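You operate a simulated robot arm through the tools that you are given. There is no shell and no other tool. Be economical: measure what you need, move in short steps, check, and stop when the job is done.

You run a simulated robot arm. Do the job below in one go: nothing can be reset, and whatever is moved stays where it is left.

TASK
Test the small orange fan at Fast, then switch the fan tester off.
Fine: guard closed before it goes on, and left closed; wait for the result; slider back to Slow; test no other.

The check looks at the end state, three seconds after you hand in, the way a careful person would. Anything else that was tipped, shoved, dropped, spilled or broken makes it a failure.

THE ROBOT
A 7-joint arm with a two-finger parallel gripper, fixed in place. Base frame: the origin is at the foot of the arm, x ahead of it, y to its left, z up; the work surface is at about z = 0. Units: m, degrees, N and s.
With the tool pointing down near the work surface it reaches from about 0.22 to 0.58 m from the base axis. Its first joint turns from -66.0 to 66.0 degrees. Payload 2.5 kg.
The TCP is the grasp point between the finger pads, 0.023 m short of the fingertips. In the tool frame z runs along the fingers and y along their closing line. The gripper opens to 0.094 m. The fingers are 0.038 m wide and 0.01 m thick; the gripper's body (0.054 by 0.096 m) begins 0.039 m behind the TCP.
Orientation is told as [roll, pitch, yaw] about the base's x, y, z axes, in that order, counted from this pose: with the fingers straight down and closing along the base's y, the tool's x points along the base's -x, its y along +y and its z along -z.

THE INTERFACE
- The arm moves only by the tool play_rows. Its argument "motion" is a list of rows, each a list of 7 numbers: the shift along the tool's x, y, z in units of 50 mm (1.0 is 50 mm), then the turn, a rotation vector about the tool's x, y, z in units of 5 degrees (1.0 is 5 degrees), then the finger opening in m, from 0 to 0.094. In form: [[x, y, z, ax, ay, az, jaw], ...]. A call has 1 to 20 rows; each row shifts and turns the commanded pose from where the row before left it, along the tool's axes as they then stand. A call with a number of a shift or a turn outside -1 to 1 is refused whole. A row lasts 0.2 s, in which the tool goes at most 0.05 m and 8.6 degrees; a call with a longer step from one row to the next is refused whole, and so is a gripper value outside its range. Where a pose cannot be reached the arm comes as near as it can. A force on the tool above 90 N (or 10 N above the force at the start of the call, whichever is more), or a blocked arm, ends the call early, and 0.2 s more pass. Each finger travels about 0.108 m/s and halts on what it meets, pressing with about 42 N; the grip force reading is that of the motor and also rises with nothing between the fingers. The clock runs only during rows and for 0.2 s after the last one: add rows that do not move to give the fingers time. It gives the time, the measured TCP pose, the force on the tool (base axes), the opening and the grip force at its end, in the units of the frame above (readings bear some noise), with the torque about the TCP (base axes, N m) and any sound that the robot's microphone picked up.
- Cameras (640 x 400 px; columns grow to the right, rows downward): "scene" is fixed at [0.1251, -0.3976, 0.5735]; the picture's right is [0.85, -0.52, 0.00], its down [-0.21, -0.34, -0.92] and it looks along [0.48, 0.78, -0.40] (base axes); focal length 335 px, centre (320, 200). "wrist" rides on the gripper at [0.086, 0.016, -0.074] in the tool frame; the picture's right is [-0.18, 0.98, 0.00], its down [-0.58, -0.11, -0.81] and it looks along [-0.79, -0.15, 0.59] (tool axes); focal length 243 px, centre (320, 200).
- capture(camera): a new picture of that camera. No time passes.
- measure_at(camera, pixels): for up to 12 pixels [column, row] of the newest picture of that camera ("zoom" is the newest enlarged one), the place [x, y, z] in the base frame of the surface seen there, good to about 0.002 m, but the place of the scene camera against the robot may be out by one fixed shift of up to 0.018 m in any direction. No time passes.
- enlarge(camera, box): a new picture of the part [left, top, right, bottom] of that camera's present view, enlarged. No time passes.
- hand_in(): hands the job in; it is judged then, once.

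Go step by step. Measure first, check grasps and placings, and put right what went wrong. The budget is 80 turns and 38 pictures, counting those below and the enlarged ones. Unless the task says otherwise, let go and move clear before handing in, and close with one line.

The tools are called after "Emit:" as name(argument=value, ...) on one line, values as JSON. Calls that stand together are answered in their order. play_rows: Moves the arm, as the interface text tells. Its arguments: {"type":"object","properties":{"motion":{"type":"array","items":{"type":"array","items":{"type":"number"}}}},"required":["motion"]} The other tools are called the same way: capture (camera) takes a picture; measure_at (camera, pixels) gives the place of the surface under pixels of a picture; enlarge (camera, box) takes an enlarged picture of a part of a camera's view; hand_in () hands the job in.

At the start:

```text
time: 0.0
tcp_pos: [0.3535, 0.1906, 0.4574]
orientation: [0.1, 0.0, 0.0]
wrist_force: [-0.5, 0.3, -1.5]
torque: [-0.03, 0.01, -0.02]
grip_width: 0.0943
finger_force: 0.0
```

scene: 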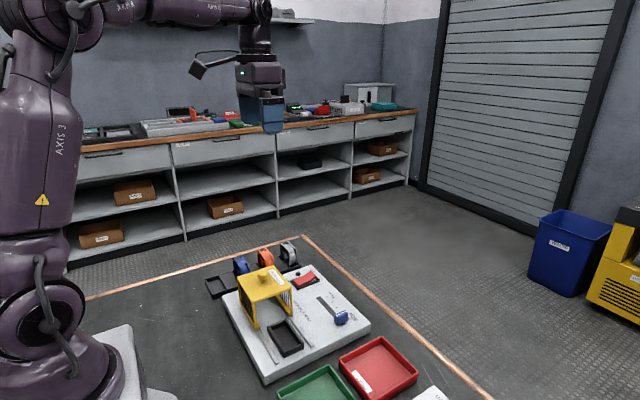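
wrist: 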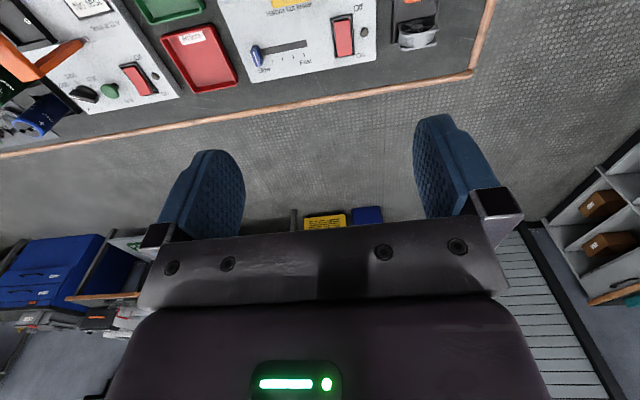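

The scene shows the tester board with a yellow guard (about 265,285), the slider (about 335,315), a red rocker switch (about 305,280) and fans behind it. I'll enlarge that area.

Emit:
enlarge(camera="scene", box=[190, 225, 390, 395])

Emit:
enlarge(camera="scene", box=[260, 300, 480, 400])

Emit:
enlarge(camera="wrist", box=[0, 0, 480, 160])

```text
2.35 times, centred on (290, 310) of scene
```

zoom: 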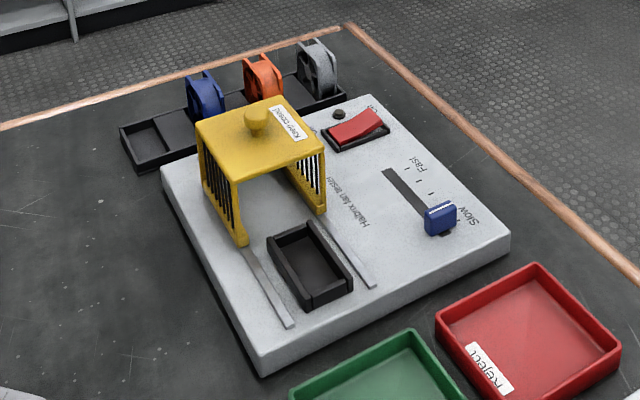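

```text
2.91 times, centred on (370, 350) of scene
```

zoom: 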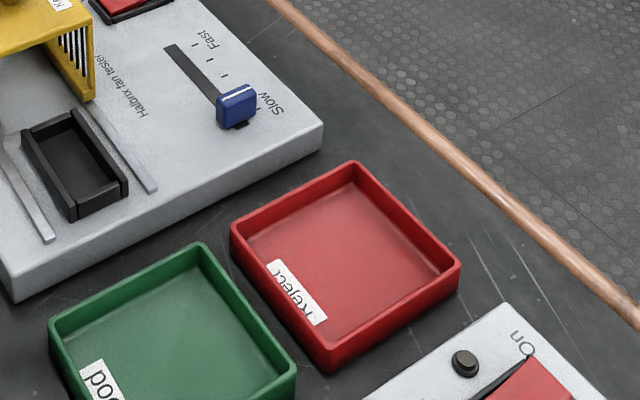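

```text
1.33 times, centred on (240, 80) of wrist
```

zoom: 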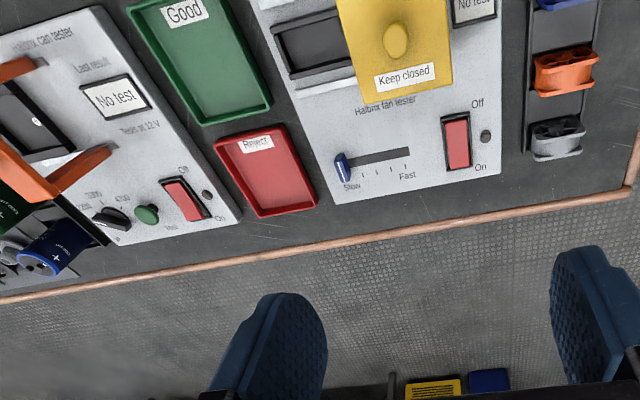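

Board, fans, cradle and guard are visible. A second tester (capacitors) stands to the right and must not be touched. Now I'll measure the key points in both cameras to find the scene camera's shift.

Emit:
enlarge(camera="scene", box=[200, 230, 360, 330])

Emit:
measure_at(camera="wrist", pixels=[[256, 54], [305, 44], [344, 22], [344, 50], [335, 36], [365, 33], [227, 45], [377, 60], [420, 15], [417, 35], [270, 70], [300, 67]])

Emit:
measure_at(camera="scene", pixels=[[341, 316], [315, 283], [296, 273], [264, 273], [241, 284], [281, 300], [286, 338], [265, 254], [289, 248], [372, 325], [240, 264], [262, 262]])

```text
4.00 times, centred on (280, 280) of scene
```

zoom: 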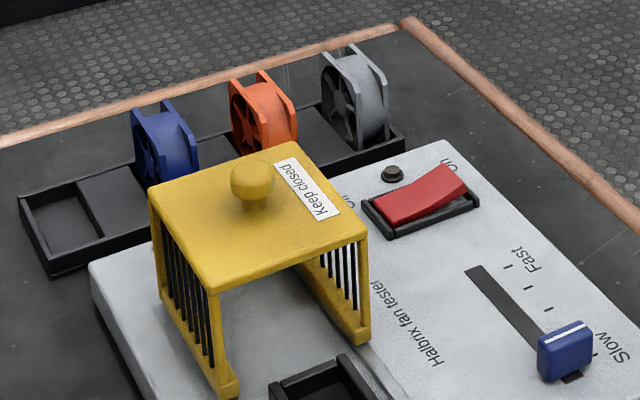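

```text
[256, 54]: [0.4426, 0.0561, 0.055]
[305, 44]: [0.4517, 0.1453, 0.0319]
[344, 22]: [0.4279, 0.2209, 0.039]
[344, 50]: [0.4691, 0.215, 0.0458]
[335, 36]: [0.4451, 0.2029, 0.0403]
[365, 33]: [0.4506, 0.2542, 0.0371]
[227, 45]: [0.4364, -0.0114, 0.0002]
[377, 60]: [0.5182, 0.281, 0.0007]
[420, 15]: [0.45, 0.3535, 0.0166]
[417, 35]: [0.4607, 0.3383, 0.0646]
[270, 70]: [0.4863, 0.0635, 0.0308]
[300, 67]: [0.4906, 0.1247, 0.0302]
```

```text
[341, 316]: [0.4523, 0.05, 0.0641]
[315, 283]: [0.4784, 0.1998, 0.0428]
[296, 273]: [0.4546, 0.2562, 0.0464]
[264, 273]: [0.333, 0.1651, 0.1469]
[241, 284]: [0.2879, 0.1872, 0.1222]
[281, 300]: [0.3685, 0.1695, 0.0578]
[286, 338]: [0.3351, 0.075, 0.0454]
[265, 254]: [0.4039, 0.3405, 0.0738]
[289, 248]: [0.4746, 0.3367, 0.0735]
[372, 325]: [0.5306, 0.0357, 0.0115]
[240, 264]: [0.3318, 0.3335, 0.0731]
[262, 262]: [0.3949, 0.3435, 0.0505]
```

The scene camera reads about 0.01 m high. I'll draw the arm back so the wrist camera sees the whole board and the fans from above.

Emit:
play_rows(motion=[[0.7, 0, 0, 0, 0, 0, 0.094], [0.7, 0, 0, 0, 0, 0, 0.094], [0.7, 0, 0, 0, 0, 0, 0.094], [0, 0, 0, 0, 0, 0, 0.094]])

Emit:
capture(camera="wrist")

```text
time: 1.0
tcp_pos: [0.2476, 0.1896, 0.4569]
orientation: [-0.1, 0.0, 0.0]
wrist_force: [-0.5, 0.4, -0.8]
torque: [-0.02, -0.01, -0.03]
grip_width: 0.0938
finger_force: 0.0
```

```text
31 pictures are left
```

wrist: 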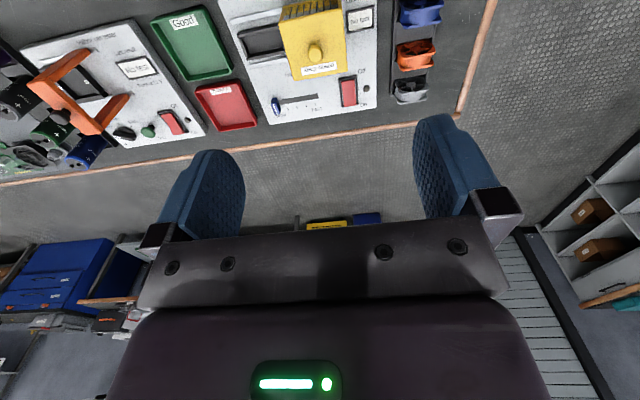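

The board is at the edge of the view. I'll tilt the tool so the camera looks further down.

Emit:
play_rows(motion=[[0, 0, 0, 0, 1, 0, 0.094], [0, 0, 0, 0, 1, 0, 0.094], [0, 0, 0, 0, 1, 0, 0.094], [0, 0, 0, 0, 1, 0, 0.094], [0, 0, 0, 0, 1, 0, 0.094], [0, 0, 0, 0, 1, 0, 0.094], [0, 0, 0, 0, 0, 0, 0.094]])

Emit:
enlarge(camera="wrist", box=[180, 0, 500, 200])

```text
time: 2.6
tcp_pos: [0.2488, 0.1893, 0.4576]
orientation: [0.0, 30.1, 0.1]
wrist_force: [0.1, -0.1, -0.8]
torque: [-0.04, 0.0, 0.01]
grip_width: 0.0939
finger_force: 0.1
```

```text
2.00 times, centred on (340, 100) of wrist
```

zoom: 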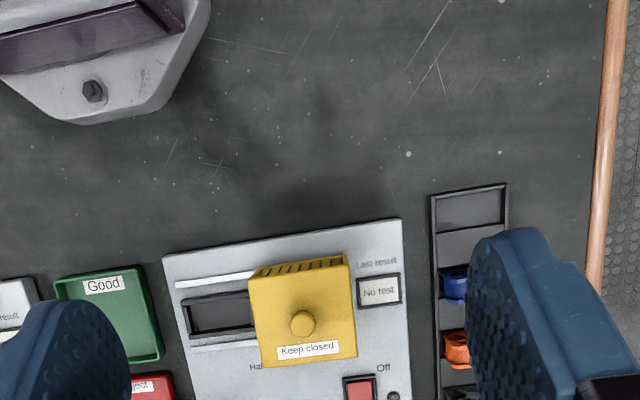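

That is too far down, as the fingers now hide the fans. I'll turn back 15° and shift left.

Emit:
play_rows(motion=[[0, 0.8, 0, 0, -1, 0, 0.094], [0, 0.6, 0, 0, -1, 0, 0.094], [0, 0, 0, 0, -1, 0, 0.094], [0, 0, 0, 0, 0, 0, 0.094]])

Emit:
enlarge(camera="wrist", box=[180, 0, 500, 200])

```text
time: 3.6
tcp_pos: [0.2491, 0.2619, 0.4592]
orientation: [0.0, 14.9, 0.0]
wrist_force: [-0.6, -0.5, 0.9]
torque: [-0.01, 0.02, -0.02]
grip_width: 0.094
finger_force: 0.1
```

```text
2.00 times, centred on (340, 100) of wrist
```

zoom: 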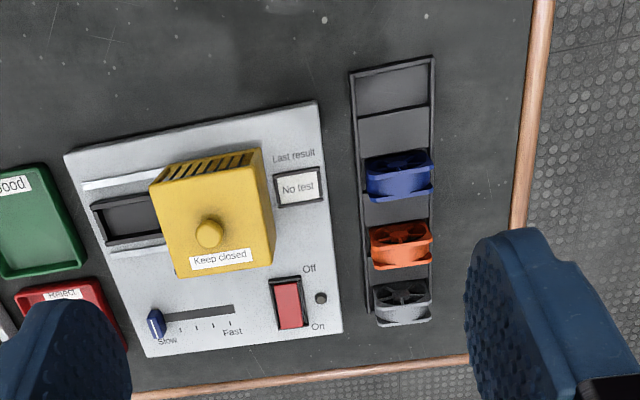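

This is a clear view of everything. Next I'll measure the fan, cradle, guard, slider and switch.

Emit:
measure_at(camera="zoom", pixels=[[372, 228], [430, 222], [375, 263], [430, 263], [400, 232], [400, 250], [371, 165], [431, 152], [378, 197], [432, 190], [376, 285], [430, 285]])

Emit:
measure_at(camera="zoom", pixels=[[92, 205], [150, 193], [112, 251], [165, 243], [130, 220], [208, 232], [163, 180], [258, 150], [176, 278], [272, 264], [84, 186], [115, 256]])

Emit:
measure_at(camera="zoom", pixels=[[66, 156], [318, 101], [145, 355], [342, 331], [157, 323], [234, 309], [165, 318], [285, 284], [293, 322], [289, 304], [321, 298], [298, 187]])

Emit:
enlarge(camera="wrist", box=[210, 60, 410, 185])

```text
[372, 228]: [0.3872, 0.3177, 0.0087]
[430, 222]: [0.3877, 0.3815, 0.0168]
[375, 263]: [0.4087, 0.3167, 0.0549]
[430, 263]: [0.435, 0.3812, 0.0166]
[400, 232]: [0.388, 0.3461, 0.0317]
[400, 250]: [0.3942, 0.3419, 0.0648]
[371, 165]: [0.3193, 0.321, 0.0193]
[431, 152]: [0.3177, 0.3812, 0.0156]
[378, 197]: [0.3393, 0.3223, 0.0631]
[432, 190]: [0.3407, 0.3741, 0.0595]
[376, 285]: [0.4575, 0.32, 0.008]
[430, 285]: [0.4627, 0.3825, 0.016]
```

```text
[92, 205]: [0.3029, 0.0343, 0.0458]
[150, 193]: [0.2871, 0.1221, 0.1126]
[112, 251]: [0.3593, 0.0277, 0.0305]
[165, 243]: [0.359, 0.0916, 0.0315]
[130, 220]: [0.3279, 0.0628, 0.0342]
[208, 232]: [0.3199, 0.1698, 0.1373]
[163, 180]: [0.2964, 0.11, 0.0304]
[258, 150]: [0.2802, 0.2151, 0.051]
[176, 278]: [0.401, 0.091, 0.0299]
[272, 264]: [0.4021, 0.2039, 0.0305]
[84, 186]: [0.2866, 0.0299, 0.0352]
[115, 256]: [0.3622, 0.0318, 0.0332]
```

```text
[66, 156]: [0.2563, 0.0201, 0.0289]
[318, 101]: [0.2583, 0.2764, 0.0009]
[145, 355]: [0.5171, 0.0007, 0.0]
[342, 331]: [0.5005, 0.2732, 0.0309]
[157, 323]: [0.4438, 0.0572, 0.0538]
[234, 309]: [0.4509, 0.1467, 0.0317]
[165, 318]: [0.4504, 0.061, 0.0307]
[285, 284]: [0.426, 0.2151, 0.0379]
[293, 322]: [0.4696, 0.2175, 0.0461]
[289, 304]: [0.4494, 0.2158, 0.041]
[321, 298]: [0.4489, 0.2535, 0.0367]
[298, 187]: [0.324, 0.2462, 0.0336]
```

```text
3.20 times, centred on (310, 122) of wrist
```

zoom: 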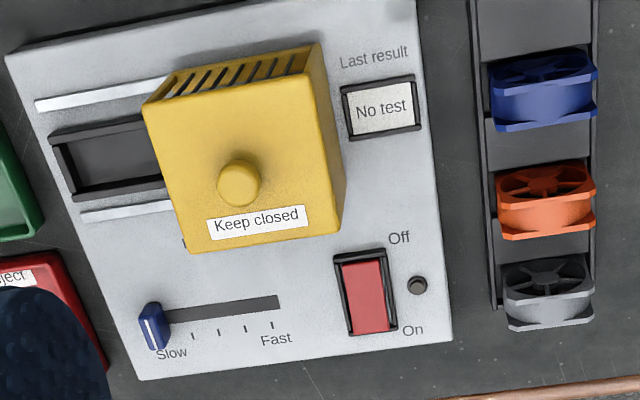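

All parts are square to the base axes. I still need the cradle's inside size, which the scene camera can see, and the fan's exact size.

Emit:
enlarge(camera="scene", box=[230, 300, 350, 375])

Emit:
measure_at(camera="zoom", pixels=[[190, 110], [280, 100], [240, 145], [225, 130], [260, 130], [245, 220], [310, 180]])

Emit:
enlarge(camera="scene", box=[220, 230, 316, 290])

```text
5.33 times, centred on (290, 338) of scene
```

zoom: 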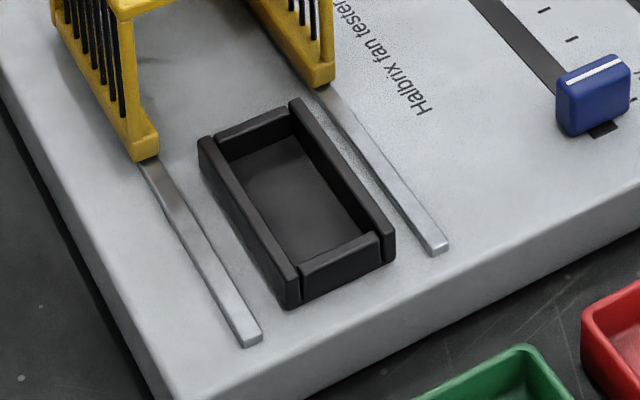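

```text
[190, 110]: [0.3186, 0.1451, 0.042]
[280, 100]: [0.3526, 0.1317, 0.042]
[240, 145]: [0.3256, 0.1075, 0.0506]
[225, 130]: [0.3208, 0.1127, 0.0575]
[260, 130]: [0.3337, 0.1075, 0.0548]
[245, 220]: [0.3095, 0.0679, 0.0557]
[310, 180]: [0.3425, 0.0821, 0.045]
```

```text
6.67 times, centred on (268, 260) of scene
```

zoom: 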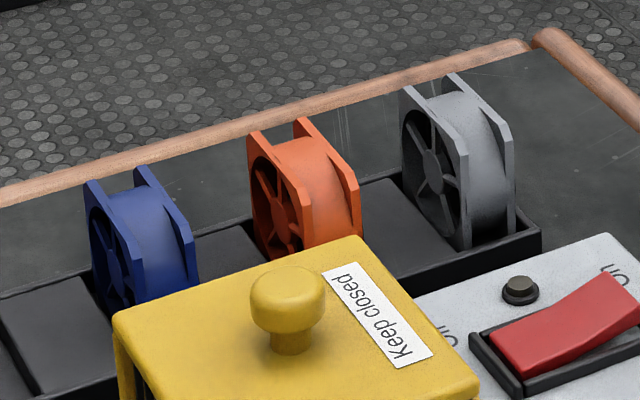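

The fans stand upright, thin along x, and the cradle takes one standing between its long walls. I'll move the camera over the cradle to measure it in the accurate wrist view.

Emit:
play_rows(motion=[[0, -0.9, 0, 0, 0, 0, 0.094], [0, -0.9, 0, 0, 0, 0, 0.094], [0, -0.9, 0, 0, 0, 0, 0.094], [0, -0.9, 0.5, 0, 0.5, 0, 0.094], [0, 0, 0.5, 0, 0.5, 0, 0.094], [0, 0, 0.5, 0, 0, 0, 0.094], [0, 0, 0, 0, 0, 0, 0.094]])

Emit:
enlarge(camera="wrist", box=[180, 0, 500, 200])

```text
refused: row 4 steps farther than a row can; nothing moved
```

```text
2.00 times, centred on (340, 100) of wrist
```

zoom: 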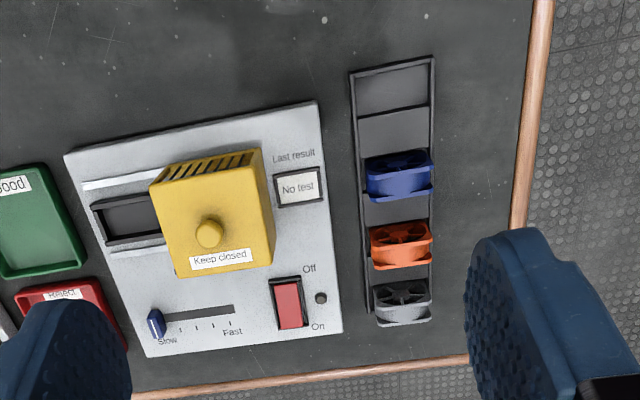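

The combined step was too long, so nothing moved. I'll use smaller steps.

Emit:
play_rows(motion=[[0, -0.9, 0, 0, 0, 0, 0.094], [0, -0.9, 0, 0, 0, 0, 0.094], [0, -0.9, 0, 0, 0, 0, 0.094], [0, -0.9, 0, 0, 0, 0, 0.094], [0, 0, 0.6, 0, 0.5, 0, 0.094], [0, 0, 0.6, 0, 0.5, 0, 0.094], [0, 0, 0, 0, 0, 0, 0.094]])

Emit:
enlarge(camera="wrist", box=[220, 0, 480, 160])

```text
time: 5.2
tcp_pos: [0.2332, 0.0828, 0.3978]
orientation: [-0.1, 20.1, 0.0]
wrist_force: [-0.7, 0.4, 0.6]
torque: [0.01, 0.03, 0.0]
grip_width: 0.094
finger_force: 0.1
```

```text
2.46 times, centred on (350, 80) of wrist
```

zoom: 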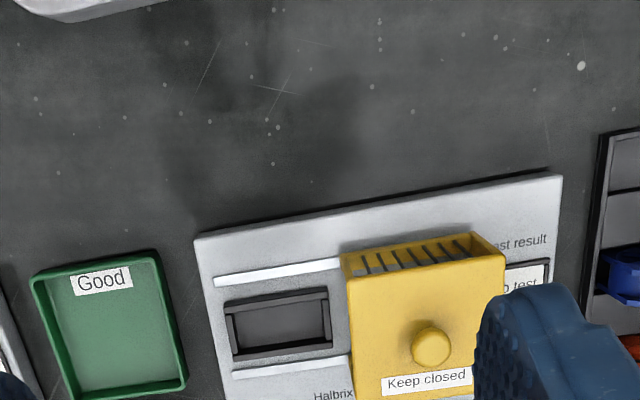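

Emit:
measure_at(camera="zoom", pixels=[[224, 304], [327, 290], [234, 311], [327, 297], [236, 347], [331, 333], [238, 360], [333, 347], [231, 328], [329, 315], [280, 325], [282, 347]])

Emit:
measure_at(camera="zoom", pixels=[[277, 300], [278, 308], [218, 282], [335, 263], [236, 371], [346, 358], [341, 255], [347, 278], [500, 253], [431, 343], [415, 344], [447, 344]])

```text
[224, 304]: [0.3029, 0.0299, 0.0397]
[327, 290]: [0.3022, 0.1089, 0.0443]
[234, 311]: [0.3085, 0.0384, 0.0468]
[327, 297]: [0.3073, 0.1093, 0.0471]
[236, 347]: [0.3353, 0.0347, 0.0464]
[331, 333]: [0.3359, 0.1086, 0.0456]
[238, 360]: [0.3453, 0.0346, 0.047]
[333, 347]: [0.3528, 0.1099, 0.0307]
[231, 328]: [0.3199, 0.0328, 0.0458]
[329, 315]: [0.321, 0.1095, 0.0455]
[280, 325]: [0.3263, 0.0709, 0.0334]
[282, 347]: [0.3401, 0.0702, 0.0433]
```

```text
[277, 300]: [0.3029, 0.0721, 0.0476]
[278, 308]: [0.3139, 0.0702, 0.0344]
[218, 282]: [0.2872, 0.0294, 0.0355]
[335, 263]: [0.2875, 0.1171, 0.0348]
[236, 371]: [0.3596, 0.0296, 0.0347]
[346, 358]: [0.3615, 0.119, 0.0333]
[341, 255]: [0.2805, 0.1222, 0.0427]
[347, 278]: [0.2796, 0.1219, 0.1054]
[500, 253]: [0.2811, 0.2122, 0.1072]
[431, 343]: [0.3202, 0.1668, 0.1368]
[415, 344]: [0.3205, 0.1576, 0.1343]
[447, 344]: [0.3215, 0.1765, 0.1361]
```

Cradle: inner centre is about (0.324, 0.0705), floor z 0.034 and walls 0.047. Guard knob is at (0.320, 0.167), top 0.137. Now I'll level the tool and yaw 90° so the fingers close along x.

Emit:
play_rows(motion=[[0, 0, 0, 0, -1, 0, 0.094], [0, 0, 0, 0, -1, 0, 0.094], [0, 0, 0, 0, -1, 0, 0.094], [0, 0, 0, 0, -1, 0, 0.094], [-0.9, 0, 0, 0, 0, 0, 0.094], [-0.9, 0, 0, 0, 0, 0, 0.094], [0, 0.9, 0, 0, 0, 0, 0.094], [0, 0.9, 0, 0, 0, 0, 0.094], [0, 0.9, 0, 0, 0, 0, 0.094]])

Emit:
play_rows(motion=[[0, 0, 0, 0, 0, -1, 0.094], [0, 0, 0, 0, 0, -1, 0.094], [0, 0, 0, 0, 0, -1, 0.094], [0, 0, 0, 0, 0, -1, 0.094], [0, 0, 0, 0, 0, -1, 0.094], [0, 0, 0, 0, 0, -1, 0.094], [0, 0, 0, 0, 0, -1, 0.094], [0, 0, 0, 0, 0, -1, 0.094], [0, 0, 0, 0, 0, -1, 0.094], [0, 0, 0, 0, 0, -1, 0.094], [0, 0, 0, 0, 0, -1, 0.094], [0, 0, 0, 0, 0, -1, 0.094], [0, 0, 0, 0, 0, -1, 0.094], [0, 0, 0, 0, 0, -1, 0.094], [0, 0, 0, 0, 0, -1, 0.094], [0, 0, 0, 0, 0, -1, 0.094], [0, 0, 0, 0, 0, -1, 0.094], [0, 0, 0, 0, 0, -1, 0.094], [0, 0, 0, 0, 0, 0, 0.094]])

Emit:
capture(camera="wrist")

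```text
time: 7.2
tcp_pos: [0.3219, 0.2145, 0.3967]
orientation: [0.1, -0.1, -0.2]
wrist_force: [-0.8, -0.2, 0.0]
torque: [0.0, -0.02, 0.01]
grip_width: 0.094
finger_force: 0.1
```

```text
time: 11.2
tcp_pos: [0.3224, 0.2163, 0.3995]
orientation: [0.0, 0.0, 90.0]
wrist_force: [-0.3, -0.1, 0.0]
torque: [0.02, -0.02, -0.02]
grip_width: 0.0939
finger_force: 0.0
```

```text
23 pictures are left
```

wrist: 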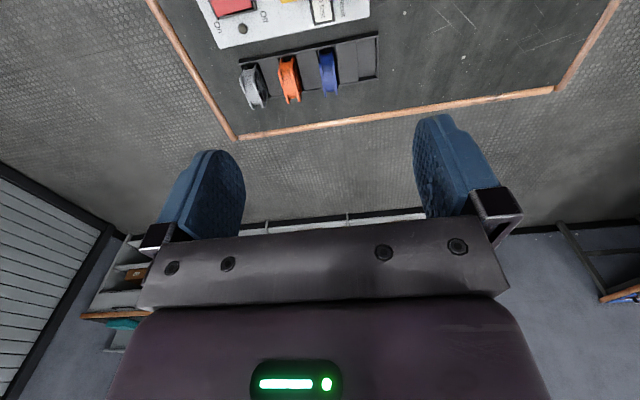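

The fans are visible at about (288,80). I'll zoom in and measure the orange fan's sides.

Emit:
enlarge(camera="wrist", box=[224, 20, 400, 130])

Emit:
measure_at(camera="wrist", pixels=[[279, 60], [296, 58], [283, 72], [298, 72], [288, 62], [290, 78], [292, 92], [285, 100], [299, 100], [320, 52]])

```text
3.64 times, centred on (312, 75) of wrist
```

zoom: 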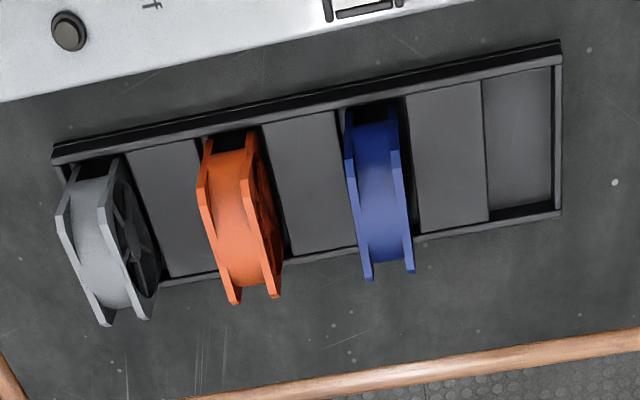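

```text
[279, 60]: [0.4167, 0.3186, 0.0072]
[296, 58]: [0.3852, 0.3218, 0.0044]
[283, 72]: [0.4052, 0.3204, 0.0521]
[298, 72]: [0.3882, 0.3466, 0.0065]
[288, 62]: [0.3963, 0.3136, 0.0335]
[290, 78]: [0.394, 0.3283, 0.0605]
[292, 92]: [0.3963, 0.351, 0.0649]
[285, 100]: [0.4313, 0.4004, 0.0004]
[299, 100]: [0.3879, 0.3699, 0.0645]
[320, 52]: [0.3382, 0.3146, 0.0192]
```

Emit:
measure_at(camera="zoom", pixels=[[202, 190], [235, 298], [276, 292], [255, 185], [207, 145], [252, 135], [220, 210], [240, 280], [263, 200], [60, 160], [540, 90], [300, 200]])

```text
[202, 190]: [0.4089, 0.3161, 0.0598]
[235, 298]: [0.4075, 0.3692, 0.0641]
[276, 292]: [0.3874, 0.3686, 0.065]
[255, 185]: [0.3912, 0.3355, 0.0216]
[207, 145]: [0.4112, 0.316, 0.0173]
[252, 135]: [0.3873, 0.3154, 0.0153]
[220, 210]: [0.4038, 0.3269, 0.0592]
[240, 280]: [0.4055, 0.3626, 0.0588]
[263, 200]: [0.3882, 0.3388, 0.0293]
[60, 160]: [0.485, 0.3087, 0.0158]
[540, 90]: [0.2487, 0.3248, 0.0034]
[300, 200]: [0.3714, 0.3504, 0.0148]
```

The orange fan spans about x 0.387–0.411, y 0.316–0.375 and z 0.005–0.065. I'll go above it with the jaw at 0.055.

Emit:
play_rows(motion=[[-0.65, -0.38, 0, 0, 0, 0, 0.055], [-0.65, -0.38, 0, 0, 0, 0, 0.055], [-0.65, -0.38, 0, 0, 0, 0, 0.055], [-0.63, -0.39, 0, 0, 0, 0, 0.055], [0, 0, 0.9, 0, 0, 0, 0.055], [0, 0, 0.9, 0, 0, 0, 0.055], [0, 0, 0.9, 0, 0, 0, 0.055], [0, 0, 0.9, 0, 0, 0, 0.055], [0, 0, 0.9, 0, 0, 0, 0.055], [0, 0, 0.6, 0, 0, 0, 0.055], [0, 0, 0, 0, 0, 0, 0.055], [0, 0, 0, 0, 0, 0, 0.055]])

Emit:
capture(camera="wrist")

```text
time: 13.8
tcp_pos: [0.3972, 0.3456, 0.144]
orientation: [0.1, 0.0, 90.1]
wrist_force: [0.3, 0.2, 0.1]
torque: [0.02, 0.03, 0.01]
grip_width: 0.0551
finger_force: 0.1
```

```text
21 pictures are left
```

wrist: 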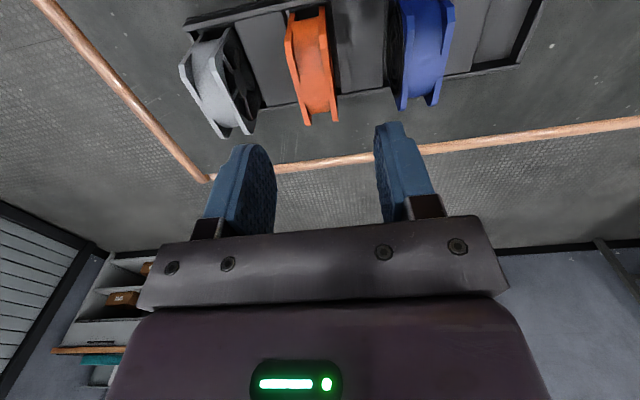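

The fan sits between the finger lines, columns 287–340. I'll take a closer measure of the fan's edges from here.

Emit:
measure_at(camera="wrist", pixels=[[289, 50], [307, 120], [336, 116], [325, 40], [287, 30], [322, 10], [310, 100], [302, 40], [318, 110], [334, 100]])

```text
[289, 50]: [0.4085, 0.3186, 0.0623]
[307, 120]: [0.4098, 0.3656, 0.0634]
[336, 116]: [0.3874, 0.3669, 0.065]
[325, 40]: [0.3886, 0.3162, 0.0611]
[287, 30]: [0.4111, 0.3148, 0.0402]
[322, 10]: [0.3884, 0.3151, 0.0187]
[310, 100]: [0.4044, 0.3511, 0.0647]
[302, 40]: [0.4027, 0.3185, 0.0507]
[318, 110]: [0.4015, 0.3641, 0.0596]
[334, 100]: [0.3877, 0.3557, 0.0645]
```

Fan centre is about (0.399, 0.343). I'll correct by a couple of mm, descend to z 0.046 and grip.

Emit:
play_rows(motion=[[0.05, -0.04, 0, 0, 0, 0, 0.055], [0, 0, 0.5, 0, 0, 0, 0.055], [0, 0, 0.5, 0, 0, 0, 0.055], [0, 0, 0.5, 0, 0, 0, 0.055], [0, 0, 0.46, 0, 0, 0, 0.055], [0, 0, 0, 0, 0, 0, 0.055]])

Emit:
play_rows(motion=[[0, 0, 0, 0, 0, 0, 0.04], [0, 0, 0, 0, 0, 0, 0.03], [0, 0, 0, 0, 0, 0, 0.022], [0, 0, 0, 0, 0, 0, 0.018], [0, 0, 0, 0, 0, 0, 0.018]])

Emit:
capture(camera="wrist")

```text
time: 15.2
tcp_pos: [0.4006, 0.3419, 0.0465]
orientation: [0.1, -0.1, 90.0]
wrist_force: [-0.6, -0.3, -0.4]
torque: [0.01, -0.01, -0.02]
grip_width: 0.0548
finger_force: 0.1
```

```text
time: 16.4
tcp_pos: [0.4007, 0.3423, 0.0461]
orientation: [-0.1, 0.1, 90.0]
wrist_force: [0.2, -0.8, -0.6]
torque: [-0.01, -0.04, 0.0]
grip_width: 0.0247
finger_force: 41.8
```

```text
20 pictures are left
```

wrist: 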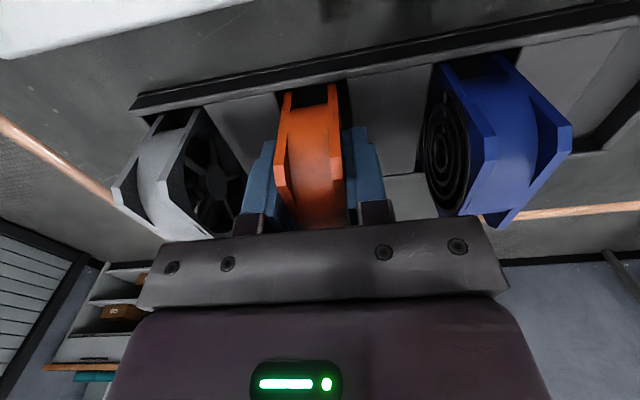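

The fan is gripped at 0.0247 m with full force. I'll lift it to about z 0.25 and check.

Emit:
play_rows(motion=[[0, 0, -0.3, 0, 0, 0, 0.018], [0, 0, -0.5, 0, 0, 0, 0.018], [0, 0, -0.8, 0, 0, 0, 0.018], [0, 0, -0.8, 0, 0, 0, 0.018], [0, 0, -0.8, 0, 0, 0, 0.018], [0, 0, -0.8, 0, 0, 0, 0.018], [0, 0, 0, 0, 0, 0, 0.018], [0, 0, 0, 0, 0, 0, 0.018]])

Emit:
capture(camera="wrist")

```text
time: 18.2
tcp_pos: [0.4041, 0.343, 0.2451]
orientation: [0.1, 0.0, 90.0]
wrist_force: [0.2, -0.1, -0.9]
torque: [0.01, -0.01, -0.02]
grip_width: 0.0246
finger_force: 41.6
```

```text
19 pictures are left
```

wrist: 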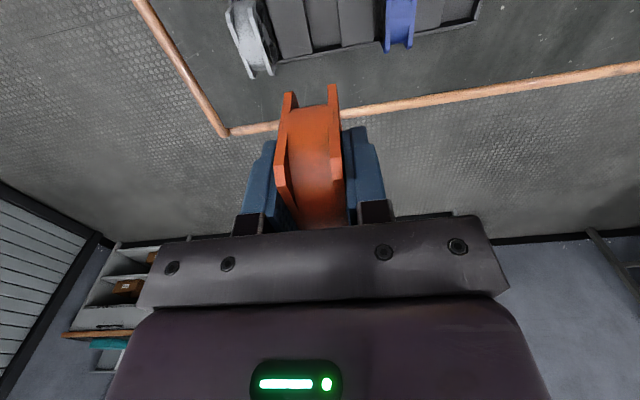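

The fan is held straight. I'll measure its near edge and bottom corners relative to the TCP (0.404, 0.343, 0.245).

Emit:
measure_at(camera="wrist", pixels=[[289, 95], [333, 87], [280, 150], [336, 140], [277, 170], [338, 165], [308, 112], [310, 160], [281, 120], [332, 110], [330, 104], [287, 107]])

```text
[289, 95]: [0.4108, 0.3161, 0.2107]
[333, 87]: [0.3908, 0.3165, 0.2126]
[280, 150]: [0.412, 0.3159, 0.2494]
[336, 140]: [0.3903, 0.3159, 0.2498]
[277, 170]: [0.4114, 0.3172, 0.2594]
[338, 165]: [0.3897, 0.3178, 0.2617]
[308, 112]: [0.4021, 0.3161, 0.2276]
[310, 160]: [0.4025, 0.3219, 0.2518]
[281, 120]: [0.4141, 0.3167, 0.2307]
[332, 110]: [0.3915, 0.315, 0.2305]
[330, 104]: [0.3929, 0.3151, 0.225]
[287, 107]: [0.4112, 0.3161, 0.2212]
```

Fan centre x is about 0.4015 and its near (−y) face is at TCP −0.027. I'll carry it above the cradle, well over the guard.

Emit:
play_rows(motion=[[0.4, 0.12, 0, 0, 0, 0, 0.018], [0.7, 0.2, 0, 0, 0, 0, 0.018], [0.7, 0.2, 0, 0, 0, 0, 0.018], [0.7, 0.2, 0, 0, 0, 0, 0.018], [0.7, 0.2, 0, 0, 0, 0, 0.018], [0.7, 0.2, 0, 0, 0, 0, 0.018], [0.7, 0.2, 0, 0, 0, 0, 0.018], [0.6, 0.16, 0, 0, 0, 0, 0.018], [0.3, 0.08, 0, 0, 0, 0, 0.018], [0, 0, 0.6, 0, 0, 0, 0.018], [0, 0, 0.6, 0, 0, 0, 0.018], [0, 0, 0.6, 0, 0, 0, 0.018], [0, 0, 0, 0, 0, 0, 0.018], [0, 0, 0, 0, 0, 0, 0.018]])

Emit:
capture(camera="wrist")

Emit:
enlarge(camera="scene", box=[200, 230, 380, 390])

```text
time: 21.2
tcp_pos: [0.3208, 0.0697, 0.1573]
orientation: [0.0, -0.1, 90.0]
wrist_force: [0.4, -0.6, -1.0]
torque: [0.01, 0.0, -0.02]
grip_width: 0.0247
finger_force: 42.0
```

```text
18 pictures are left
```

wrist: 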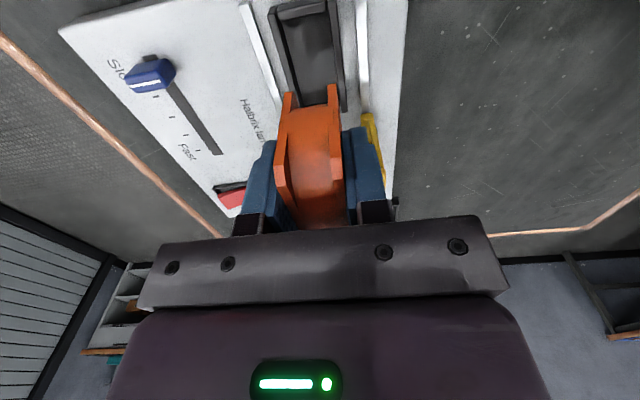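

```text
2.50 times, centred on (290, 310) of scene
```

zoom: 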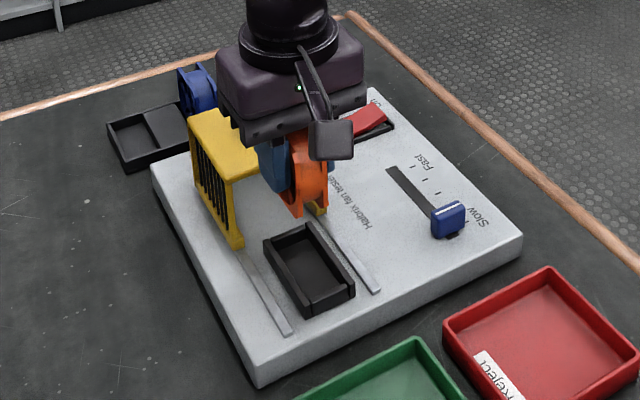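

The cradle is visible ahead of the fan at columns 270–345. I'll measure cradle walls and fan edges together in this view.

Emit:
enlarge(camera="wrist", box=[240, 0, 400, 130])

Emit:
measure_at(camera="zoom", pixels=[[135, 40], [350, 10], [240, 20], [150, 60], [180, 100], [370, 80], [420, 120], [190, 380], [365, 340], [240, 48], [240, 120], [300, 120]])

```text
3.08 times, centred on (320, 65) of wrist
```

zoom: 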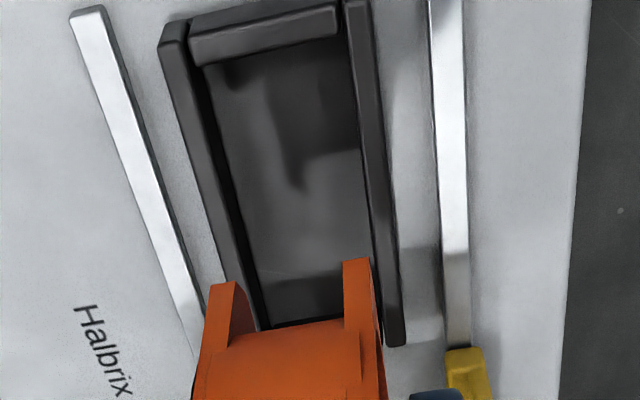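

```text
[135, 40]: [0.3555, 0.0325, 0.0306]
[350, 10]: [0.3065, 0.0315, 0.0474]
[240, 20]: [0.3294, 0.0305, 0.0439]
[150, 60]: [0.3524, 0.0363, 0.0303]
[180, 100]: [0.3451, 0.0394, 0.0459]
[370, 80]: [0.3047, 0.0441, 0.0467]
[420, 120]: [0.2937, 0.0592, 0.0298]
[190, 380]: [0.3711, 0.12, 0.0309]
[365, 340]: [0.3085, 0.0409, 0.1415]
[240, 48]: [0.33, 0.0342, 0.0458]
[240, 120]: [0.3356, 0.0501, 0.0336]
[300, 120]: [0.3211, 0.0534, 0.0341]
```

Emit:
measure_at(camera="zoom", pixels=[[172, 100], [192, 100], [186, 100], [357, 80], [362, 80], [376, 80], [250, 46], [250, 52], [250, 16], [220, 295], [356, 275], [340, 275]])

Emit:
measure_at(camera="zoom", pixels=[[225, 180], [235, 180], [245, 180], [350, 180], [358, 180], [372, 180], [380, 180], [250, 70], [205, 300], [232, 300], [346, 300], [370, 290]])

```text
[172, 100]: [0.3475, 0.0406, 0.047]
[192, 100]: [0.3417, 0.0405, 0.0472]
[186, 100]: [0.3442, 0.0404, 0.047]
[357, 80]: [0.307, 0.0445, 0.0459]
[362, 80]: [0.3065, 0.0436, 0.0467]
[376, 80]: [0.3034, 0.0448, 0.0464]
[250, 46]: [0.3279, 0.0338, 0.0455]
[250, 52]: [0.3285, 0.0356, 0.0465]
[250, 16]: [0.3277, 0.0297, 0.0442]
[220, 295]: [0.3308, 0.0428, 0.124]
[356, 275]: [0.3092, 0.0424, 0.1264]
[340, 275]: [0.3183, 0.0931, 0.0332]
```

```text
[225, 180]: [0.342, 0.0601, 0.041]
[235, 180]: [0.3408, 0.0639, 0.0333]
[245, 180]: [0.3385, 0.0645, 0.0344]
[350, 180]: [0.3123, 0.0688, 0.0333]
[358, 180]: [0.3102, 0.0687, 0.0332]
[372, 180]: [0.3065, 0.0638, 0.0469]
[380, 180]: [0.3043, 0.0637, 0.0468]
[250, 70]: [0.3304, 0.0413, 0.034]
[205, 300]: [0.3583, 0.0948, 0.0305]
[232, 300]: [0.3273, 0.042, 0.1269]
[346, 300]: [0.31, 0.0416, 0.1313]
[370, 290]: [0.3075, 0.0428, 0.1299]
```

Cradle interior is about x 0.3085–0.3415 and y 0.037–0.1025. The fan needs about +0.004 in x and −0.0025 in y. I'll correct, then lower partway.

Emit:
play_rows(motion=[[0.05, -0.08, 0, 0, 0, 0, 0.018], [0, 0, 0.4, 0, 0, 0, 0.018], [0, 0, 0.4, 0, 0, 0, 0.018], [0, 0, 0.3, 0, 0, 0, 0.018], [0, 0, 0, 0, 0, 0, 0.018], [0, 0, 0, 0, 0, 0, 0.018]])

Emit:
enlarge(camera="wrist", box=[220, 0, 420, 130])

Emit:
enlarge(camera="scene", box=[220, 270, 340, 370])

```text
time: 22.6
tcp_pos: [0.3259, 0.0658, 0.1]
orientation: [0.0, 0.0, 90.1]
wrist_force: [0.3, 0.2, -0.6]
torque: [-0.03, -0.03, 0.01]
grip_width: 0.0244
finger_force: 42.3
```

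```text
3.08 times, centred on (320, 65) of wrist
```

zoom: 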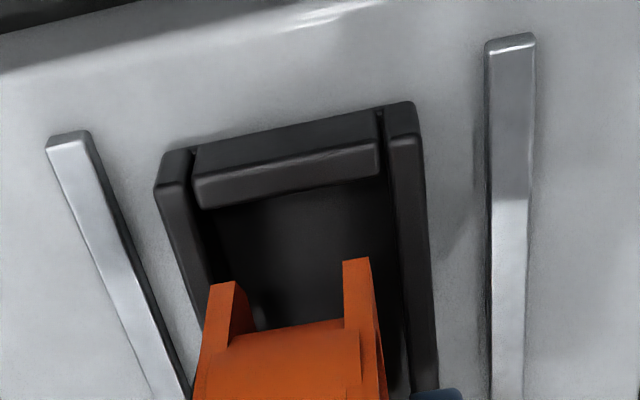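

```text
4.00 times, centred on (280, 320) of scene
```

zoom: 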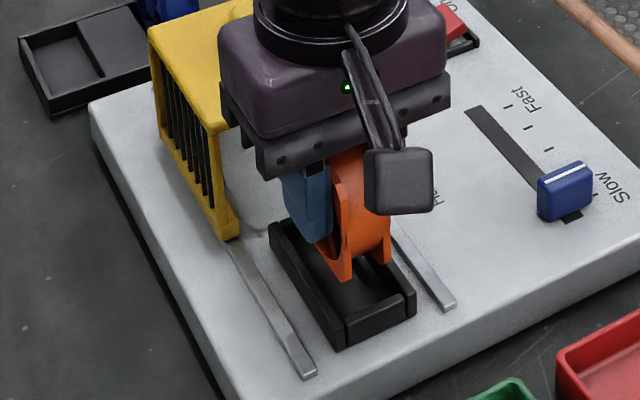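

The fan is just above the cradle and looks aligned. A quick measure to confirm before the last 25 mm.

Emit:
measure_at(camera="wrist", pixels=[[308.6, 57], [308.6, 53], [288.2, 95], [331.7, 88], [284, 110], [339, 110], [349, 75], [344, 75], [281, 75], [286, 78], [308, 80], [281, 68]])

```text
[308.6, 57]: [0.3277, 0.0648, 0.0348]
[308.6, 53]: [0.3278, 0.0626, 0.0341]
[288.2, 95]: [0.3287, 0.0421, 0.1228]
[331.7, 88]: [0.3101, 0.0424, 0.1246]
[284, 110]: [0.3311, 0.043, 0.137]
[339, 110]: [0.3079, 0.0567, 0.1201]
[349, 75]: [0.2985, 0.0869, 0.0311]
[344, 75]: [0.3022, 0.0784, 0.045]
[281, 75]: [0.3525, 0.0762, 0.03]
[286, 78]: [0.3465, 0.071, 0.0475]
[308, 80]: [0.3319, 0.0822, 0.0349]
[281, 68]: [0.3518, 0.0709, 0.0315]
```

Those readings refer to the older full wrist picture. I'll take a fresh one.

Emit:
capture(camera="wrist")

Emit:
measure_at(camera="wrist", pixels=[[308.6, 59], [308.6, 55], [288.2, 95], [331.7, 88], [284, 110], [339, 110], [346, 75], [351, 75], [276, 75], [281, 75], [308, 80], [308, 66]])

```text
13 pictures are left
```

wrist: 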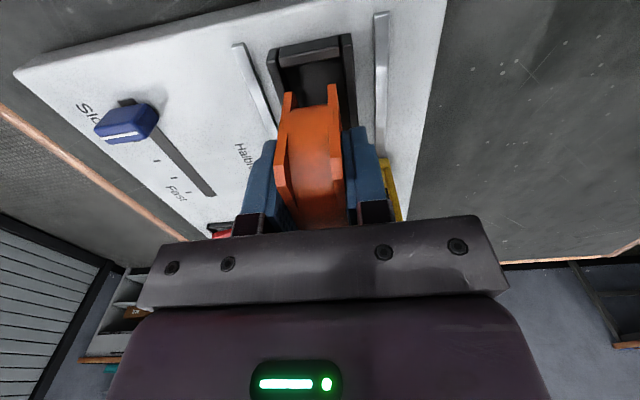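

```text
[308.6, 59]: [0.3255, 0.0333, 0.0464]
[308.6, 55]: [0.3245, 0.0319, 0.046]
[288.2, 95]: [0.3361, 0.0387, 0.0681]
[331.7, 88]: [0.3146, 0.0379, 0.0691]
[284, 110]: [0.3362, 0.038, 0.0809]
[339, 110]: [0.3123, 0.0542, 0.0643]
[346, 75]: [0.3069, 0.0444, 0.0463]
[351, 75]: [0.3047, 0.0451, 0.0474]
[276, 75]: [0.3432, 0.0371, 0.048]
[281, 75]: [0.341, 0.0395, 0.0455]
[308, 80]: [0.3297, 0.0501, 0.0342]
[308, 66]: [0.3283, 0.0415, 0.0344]
```

The fan is centred in x (0.3125–0.337) and its near edge is at y 0.0385, inside the near wall. I'll nudge it +1 mm in y and lower to the floor.

Emit:
play_rows(motion=[[-0.02, 0, 0.2, 0, 0, 0, 0.018], [0, 0, 0.2, 0, 0, 0, 0.018], [0, 0, 0.06, 0, 0, 0, 0.018], [0, 0, 0, 0, 0, 0, 0.018]])

```text
time: 23.6
tcp_pos: [0.3245, 0.0659, 0.0798]
orientation: [0.0, 0.0, 90.0]
wrist_force: [-0.1, 0.8, -0.3]
torque: [0.02, 0.01, -0.01]
grip_width: 0.0244
finger_force: 41.6
```

No contact yet, so I'll keep lowering gently.

Emit:
play_rows(motion=[[0, 0, 0.04, 0, 0, 0, 0.018], [0, 0, 0.04, 0, 0, 0, 0.018], [0, 0, 0, 0, 0, 0, 0.018]])

```text
time: 24.4
tcp_pos: [0.3252, 0.0665, 0.076]
orientation: [0.1, 0.0, 89.9]
wrist_force: [-3.7, -0.9, 10.2]
torque: [0.06, 0.13, 0.04]
grip_width: 0.0245
finger_force: 42.1
```

Contact at about the expected height (10 N). I'll check that it is sitting on the floor and not on a wall.

Emit:
enlarge(camera="wrist", box=[220, 0, 420, 130])

Emit:
measure_at(camera="zoom", pixels=[[220, 290], [356, 268], [290, 250], [290, 270], [240, 300], [340, 280], [390, 300], [190, 300]])

```text
3.08 times, centred on (320, 65) of wrist
```

zoom: 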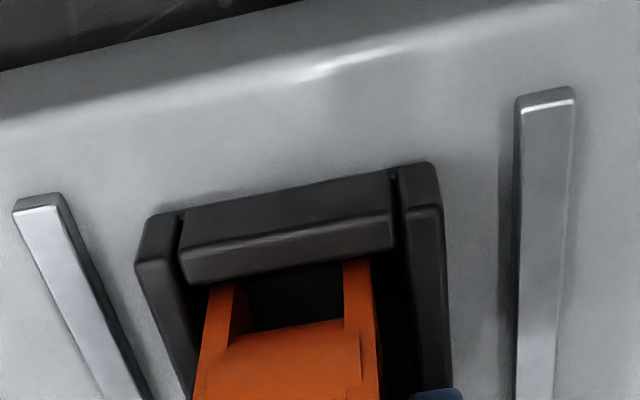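

```text
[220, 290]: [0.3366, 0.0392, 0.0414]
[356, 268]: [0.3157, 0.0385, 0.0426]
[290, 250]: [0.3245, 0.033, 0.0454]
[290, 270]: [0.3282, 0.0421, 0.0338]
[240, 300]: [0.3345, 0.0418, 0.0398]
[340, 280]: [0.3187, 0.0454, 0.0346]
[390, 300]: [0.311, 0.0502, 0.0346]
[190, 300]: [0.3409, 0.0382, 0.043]
```

The fan is seated inside the walls with its bottom at floor level. I'll release gently and rise.

Emit:
play_rows(motion=[[0, 0, 0, 0, 0, 0, 0.03], [0, 0, 0, 0, 0, 0, 0.042], [0, 0, 0, 0, 0, 0, 0.046], [0, 0, 0, 0, 0, 0, 0.046]])

Emit:
play_rows(motion=[[0, 0, -0.3, 0, 0, 0, 0.046], [0, 0, -0.5, 0, 0, 0, 0.046], [0, 0, -0.8, 0, 0, 0, 0.046], [0, 0, -0.8, 0, 0, 0, 0.046], [0, 0, -0.6, 0, 0, 0, 0.046], [0, 0, 0, 0, 0, 0, 0.046]])

Emit:
enlarge(camera="scene", box=[200, 240, 360, 370])

```text
time: 25.4
tcp_pos: [0.3259, 0.0653, 0.0761]
orientation: [0.0, -0.1, 90.0]
wrist_force: [-0.3, -0.4, 0.5]
torque: [0.04, 0.0, -0.02]
grip_width: 0.046
finger_force: 0.1
```

```text
time: 26.8
tcp_pos: [0.3248, 0.0667, 0.2255]
orientation: [0.0, 0.0, 90.0]
wrist_force: [-0.5, -0.1, 0.3]
torque: [0.02, 0.0, -0.03]
grip_width: 0.0459
finger_force: 0.1
```

```text
3.08 times, centred on (280, 305) of scene
```

zoom: 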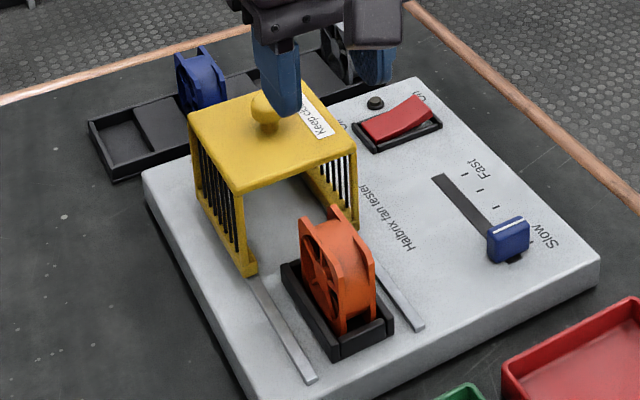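

The fan stands in the cradle. Next is the guard: I'll go above the knob (0.320, 0.167) and look.

Emit:
play_rows(motion=[[-0.7, 0.04, 0, 0, 0, 0, 0.06], [-0.7, 0.03, 0, 0, 0, 0, 0.06], [-0.6, 0.03, 0, 0, 0, 0, 0.06], [0, 0, 0.5, 0, 0, 0, 0.06], [0, 0, 0.5, 0, 0, 0, 0.06], [0, 0, 0.3, 0, 0, 0, 0.06], [0, 0, 0, 0, 0, 0, 0.06]])

Emit:
capture(camera="wrist")

Emit:
measure_at(camera="wrist", pixels=[[320, 130], [320, 110], [320, 90], [320, 70], [320, 50], [300, 130], [340, 130], [300, 110], [340, 110]])

```text
time: 28.4
tcp_pos: [0.3203, 0.1673, 0.1608]
orientation: [-0.1, 0.0, 90.0]
wrist_force: [0.3, 0.2, -0.2]
torque: [-0.02, 0.04, 0.03]
grip_width: 0.06
finger_force: 0.1
```

```text
10 pictures are left
```

wrist: 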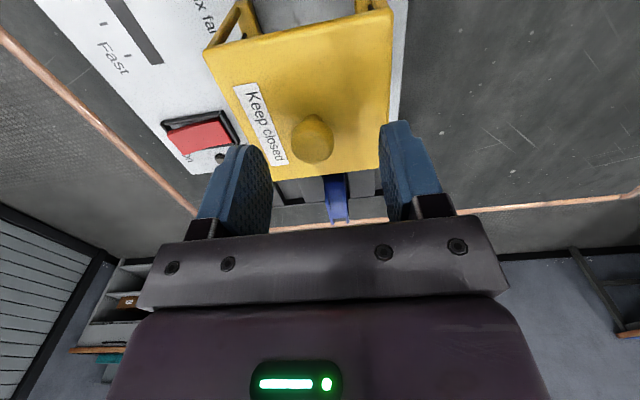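

```text
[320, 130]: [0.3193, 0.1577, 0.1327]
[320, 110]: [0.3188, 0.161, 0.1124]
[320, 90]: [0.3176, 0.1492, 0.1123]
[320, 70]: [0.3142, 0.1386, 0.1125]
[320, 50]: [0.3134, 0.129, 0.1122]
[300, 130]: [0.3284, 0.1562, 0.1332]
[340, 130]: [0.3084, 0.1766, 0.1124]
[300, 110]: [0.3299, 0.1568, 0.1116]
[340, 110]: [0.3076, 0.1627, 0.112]
```

Guard top is z 0.112 and the knob is centred under the jaws. I'll lower to 0.139 and grip the knob.

Emit:
play_rows(motion=[[0, 0, 0.3, 0, 0, 0, 0.06], [0, 0, 0.14, 0, 0, 0, 0.06], [0, 0, 0, 0, 0, 0, 0.045], [0, 0, 0, 0, 0, 0, 0.03], [0, 0, 0, 0, 0, 0, 0.02], [0, 0, 0, 0, 0, 0, 0.012], [0, 0, 0, 0, 0, 0, 0.012]])

```text
time: 30.0
tcp_pos: [0.3233, 0.1667, 0.1377]
orientation: [-0.4, -0.2, 89.8]
wrist_force: [36.6, -4.8, -13.3]
torque: [0.17, 0.01, -0.08]
grip_width: 0.0281
finger_force: 17.4
```

The knob pushes the tool toward +x (36 N), so the jaws are slightly off-centre. I'll open, shift +3 mm in x and grip again.

Emit:
play_rows(motion=[[0, 0, 0, 0, 0, 0, 0.045], [0, -0.06, 0, 0, 0, 0, 0.045], [0, 0, 0, 0, 0, 0, 0.03], [0, 0, 0, 0, 0, 0, 0.022], [0, 0, 0, 0, 0, 0, 0.018], [0, 0, 0, 0, 0, 0, 0.018]])

```text
time: 31.4
tcp_pos: [0.3237, 0.166, 0.1368]
orientation: [-0.2, -0.1, 89.9]
wrist_force: [21.0, -1.3, -4.4]
torque: [0.29, -0.04, -0.01]
grip_width: 0.0272
finger_force: 10.7
```

That is better but still 21 N off, so I'll shift another 2 mm.

Emit:
play_rows(motion=[[0, 0, 0, 0, 0, 0, 0.04], [0, -0.045, 0, 0, 0, 0, 0.04], [0, 0, 0, 0, 0, 0, 0.03], [0, 0, 0, 0, 0, 0, 0.022], [0, 0, 0, 0, 0, 0, 0.018], [0, 0, 0, 0, 0, 0, 0.018]])

```text
time: 32.8
tcp_pos: [0.3245, 0.1667, 0.1372]
orientation: [0.1, 0.0, 90.0]
wrist_force: [6.1, 1.7, -4.4]
torque: [-0.11, 0.17, 0.02]
grip_width: 0.0238
finger_force: 44.7
```

Now it is well gripped at 0.0238 m and 44 N with little side load. I'll slide the guard toward −y in small steps.

Emit:
play_rows(motion=[[0.1, 0, 0, 0, 0, 0, 0.018], [0.2, 0, 0, 0, 0, 0, 0.018], [0.2, 0, 0, 0, 0, 0, 0.018], [0.2, 0, 0, 0, 0, 0, 0.018], [0.2, 0, 0, 0, 0, 0, 0.018], [0.2, 0, 0, 0, 0, 0, 0.018], [0.2, 0, 0, 0, 0, 0, 0.018], [0.2, 0, 0, 0, 0, 0, 0.018], [0.2, 0, 0, 0, 0, 0, 0.018], [0, 0, 0, 0, 0, 0, 0.018]])

```text
time: 35.0
tcp_pos: [0.3258, 0.0803, 0.1366]
orientation: [0.3, 0.2, 90.0]
wrist_force: [-29.7, 1.4, 17.4]
torque: [0.66, -0.08, 0.04]
grip_width: 0.0239
finger_force: 44.6
```

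It moved 86 mm with some side load. I'll continue gently until it stops.

Emit:
play_rows(motion=[[0.08, 0.02, 0, 0, 0, 0, 0.018], [0.08, 0, 0, 0, 0, 0, 0.018], [0, 0, 0, 0, 0, 0, 0.018]])

Emit:
capture(camera="scene")

```text
time: 35.8
tcp_pos: [0.3238, 0.0715, 0.1381]
orientation: [0.2, 0.1, 90.0]
wrist_force: [-22.6, 0.0, 20.4]
torque: [-0.48, -0.1, 0.06]
grip_width: 0.0237
finger_force: 44.9
```

```text
9 pictures are left
```

scene: 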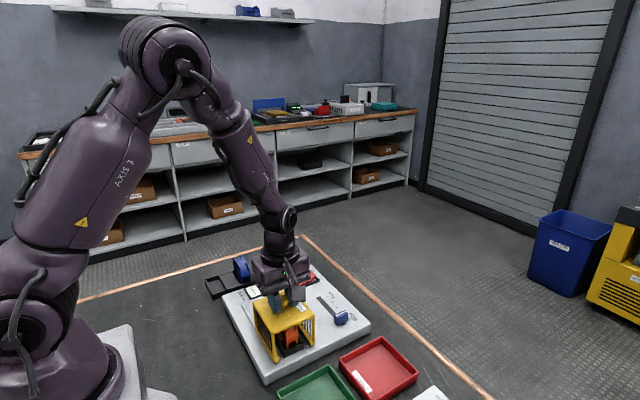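

The guard is now over the cradle. I'll push on a few mm to find the end stop.

Emit:
play_rows(motion=[[0.06, 0.01, 0, 0, 0, 0, 0.018], [0, 0, 0, 0, 0, 0, 0.018]])

```text
time: 36.4
tcp_pos: [0.3252, 0.0691, 0.1369]
orientation: [0.0, 0.0, 90.0]
wrist_force: [-8.1, 0.9, 2.6]
torque: [-1.05, 0.4, 0.07]
grip_width: 0.0239
finger_force: 45.4
```

Emit:
play_rows(motion=[[0.06, 0, 0, 0, 0, 0, 0.018], [0.04, 0, 0, 0, 0, 0, 0.018], [0, 0, 0, 0, 0, 0, 0.018]])

```text
time: 37.2
tcp_pos: [0.3237, 0.0684, 0.1379]
orientation: [0.0, -0.4, 90.3]
wrist_force: [1.4, 36.2, -30.9]
torque: [0.3, 0.22, 0.01]
grip_width: 0.0239
finger_force: 44.7
```

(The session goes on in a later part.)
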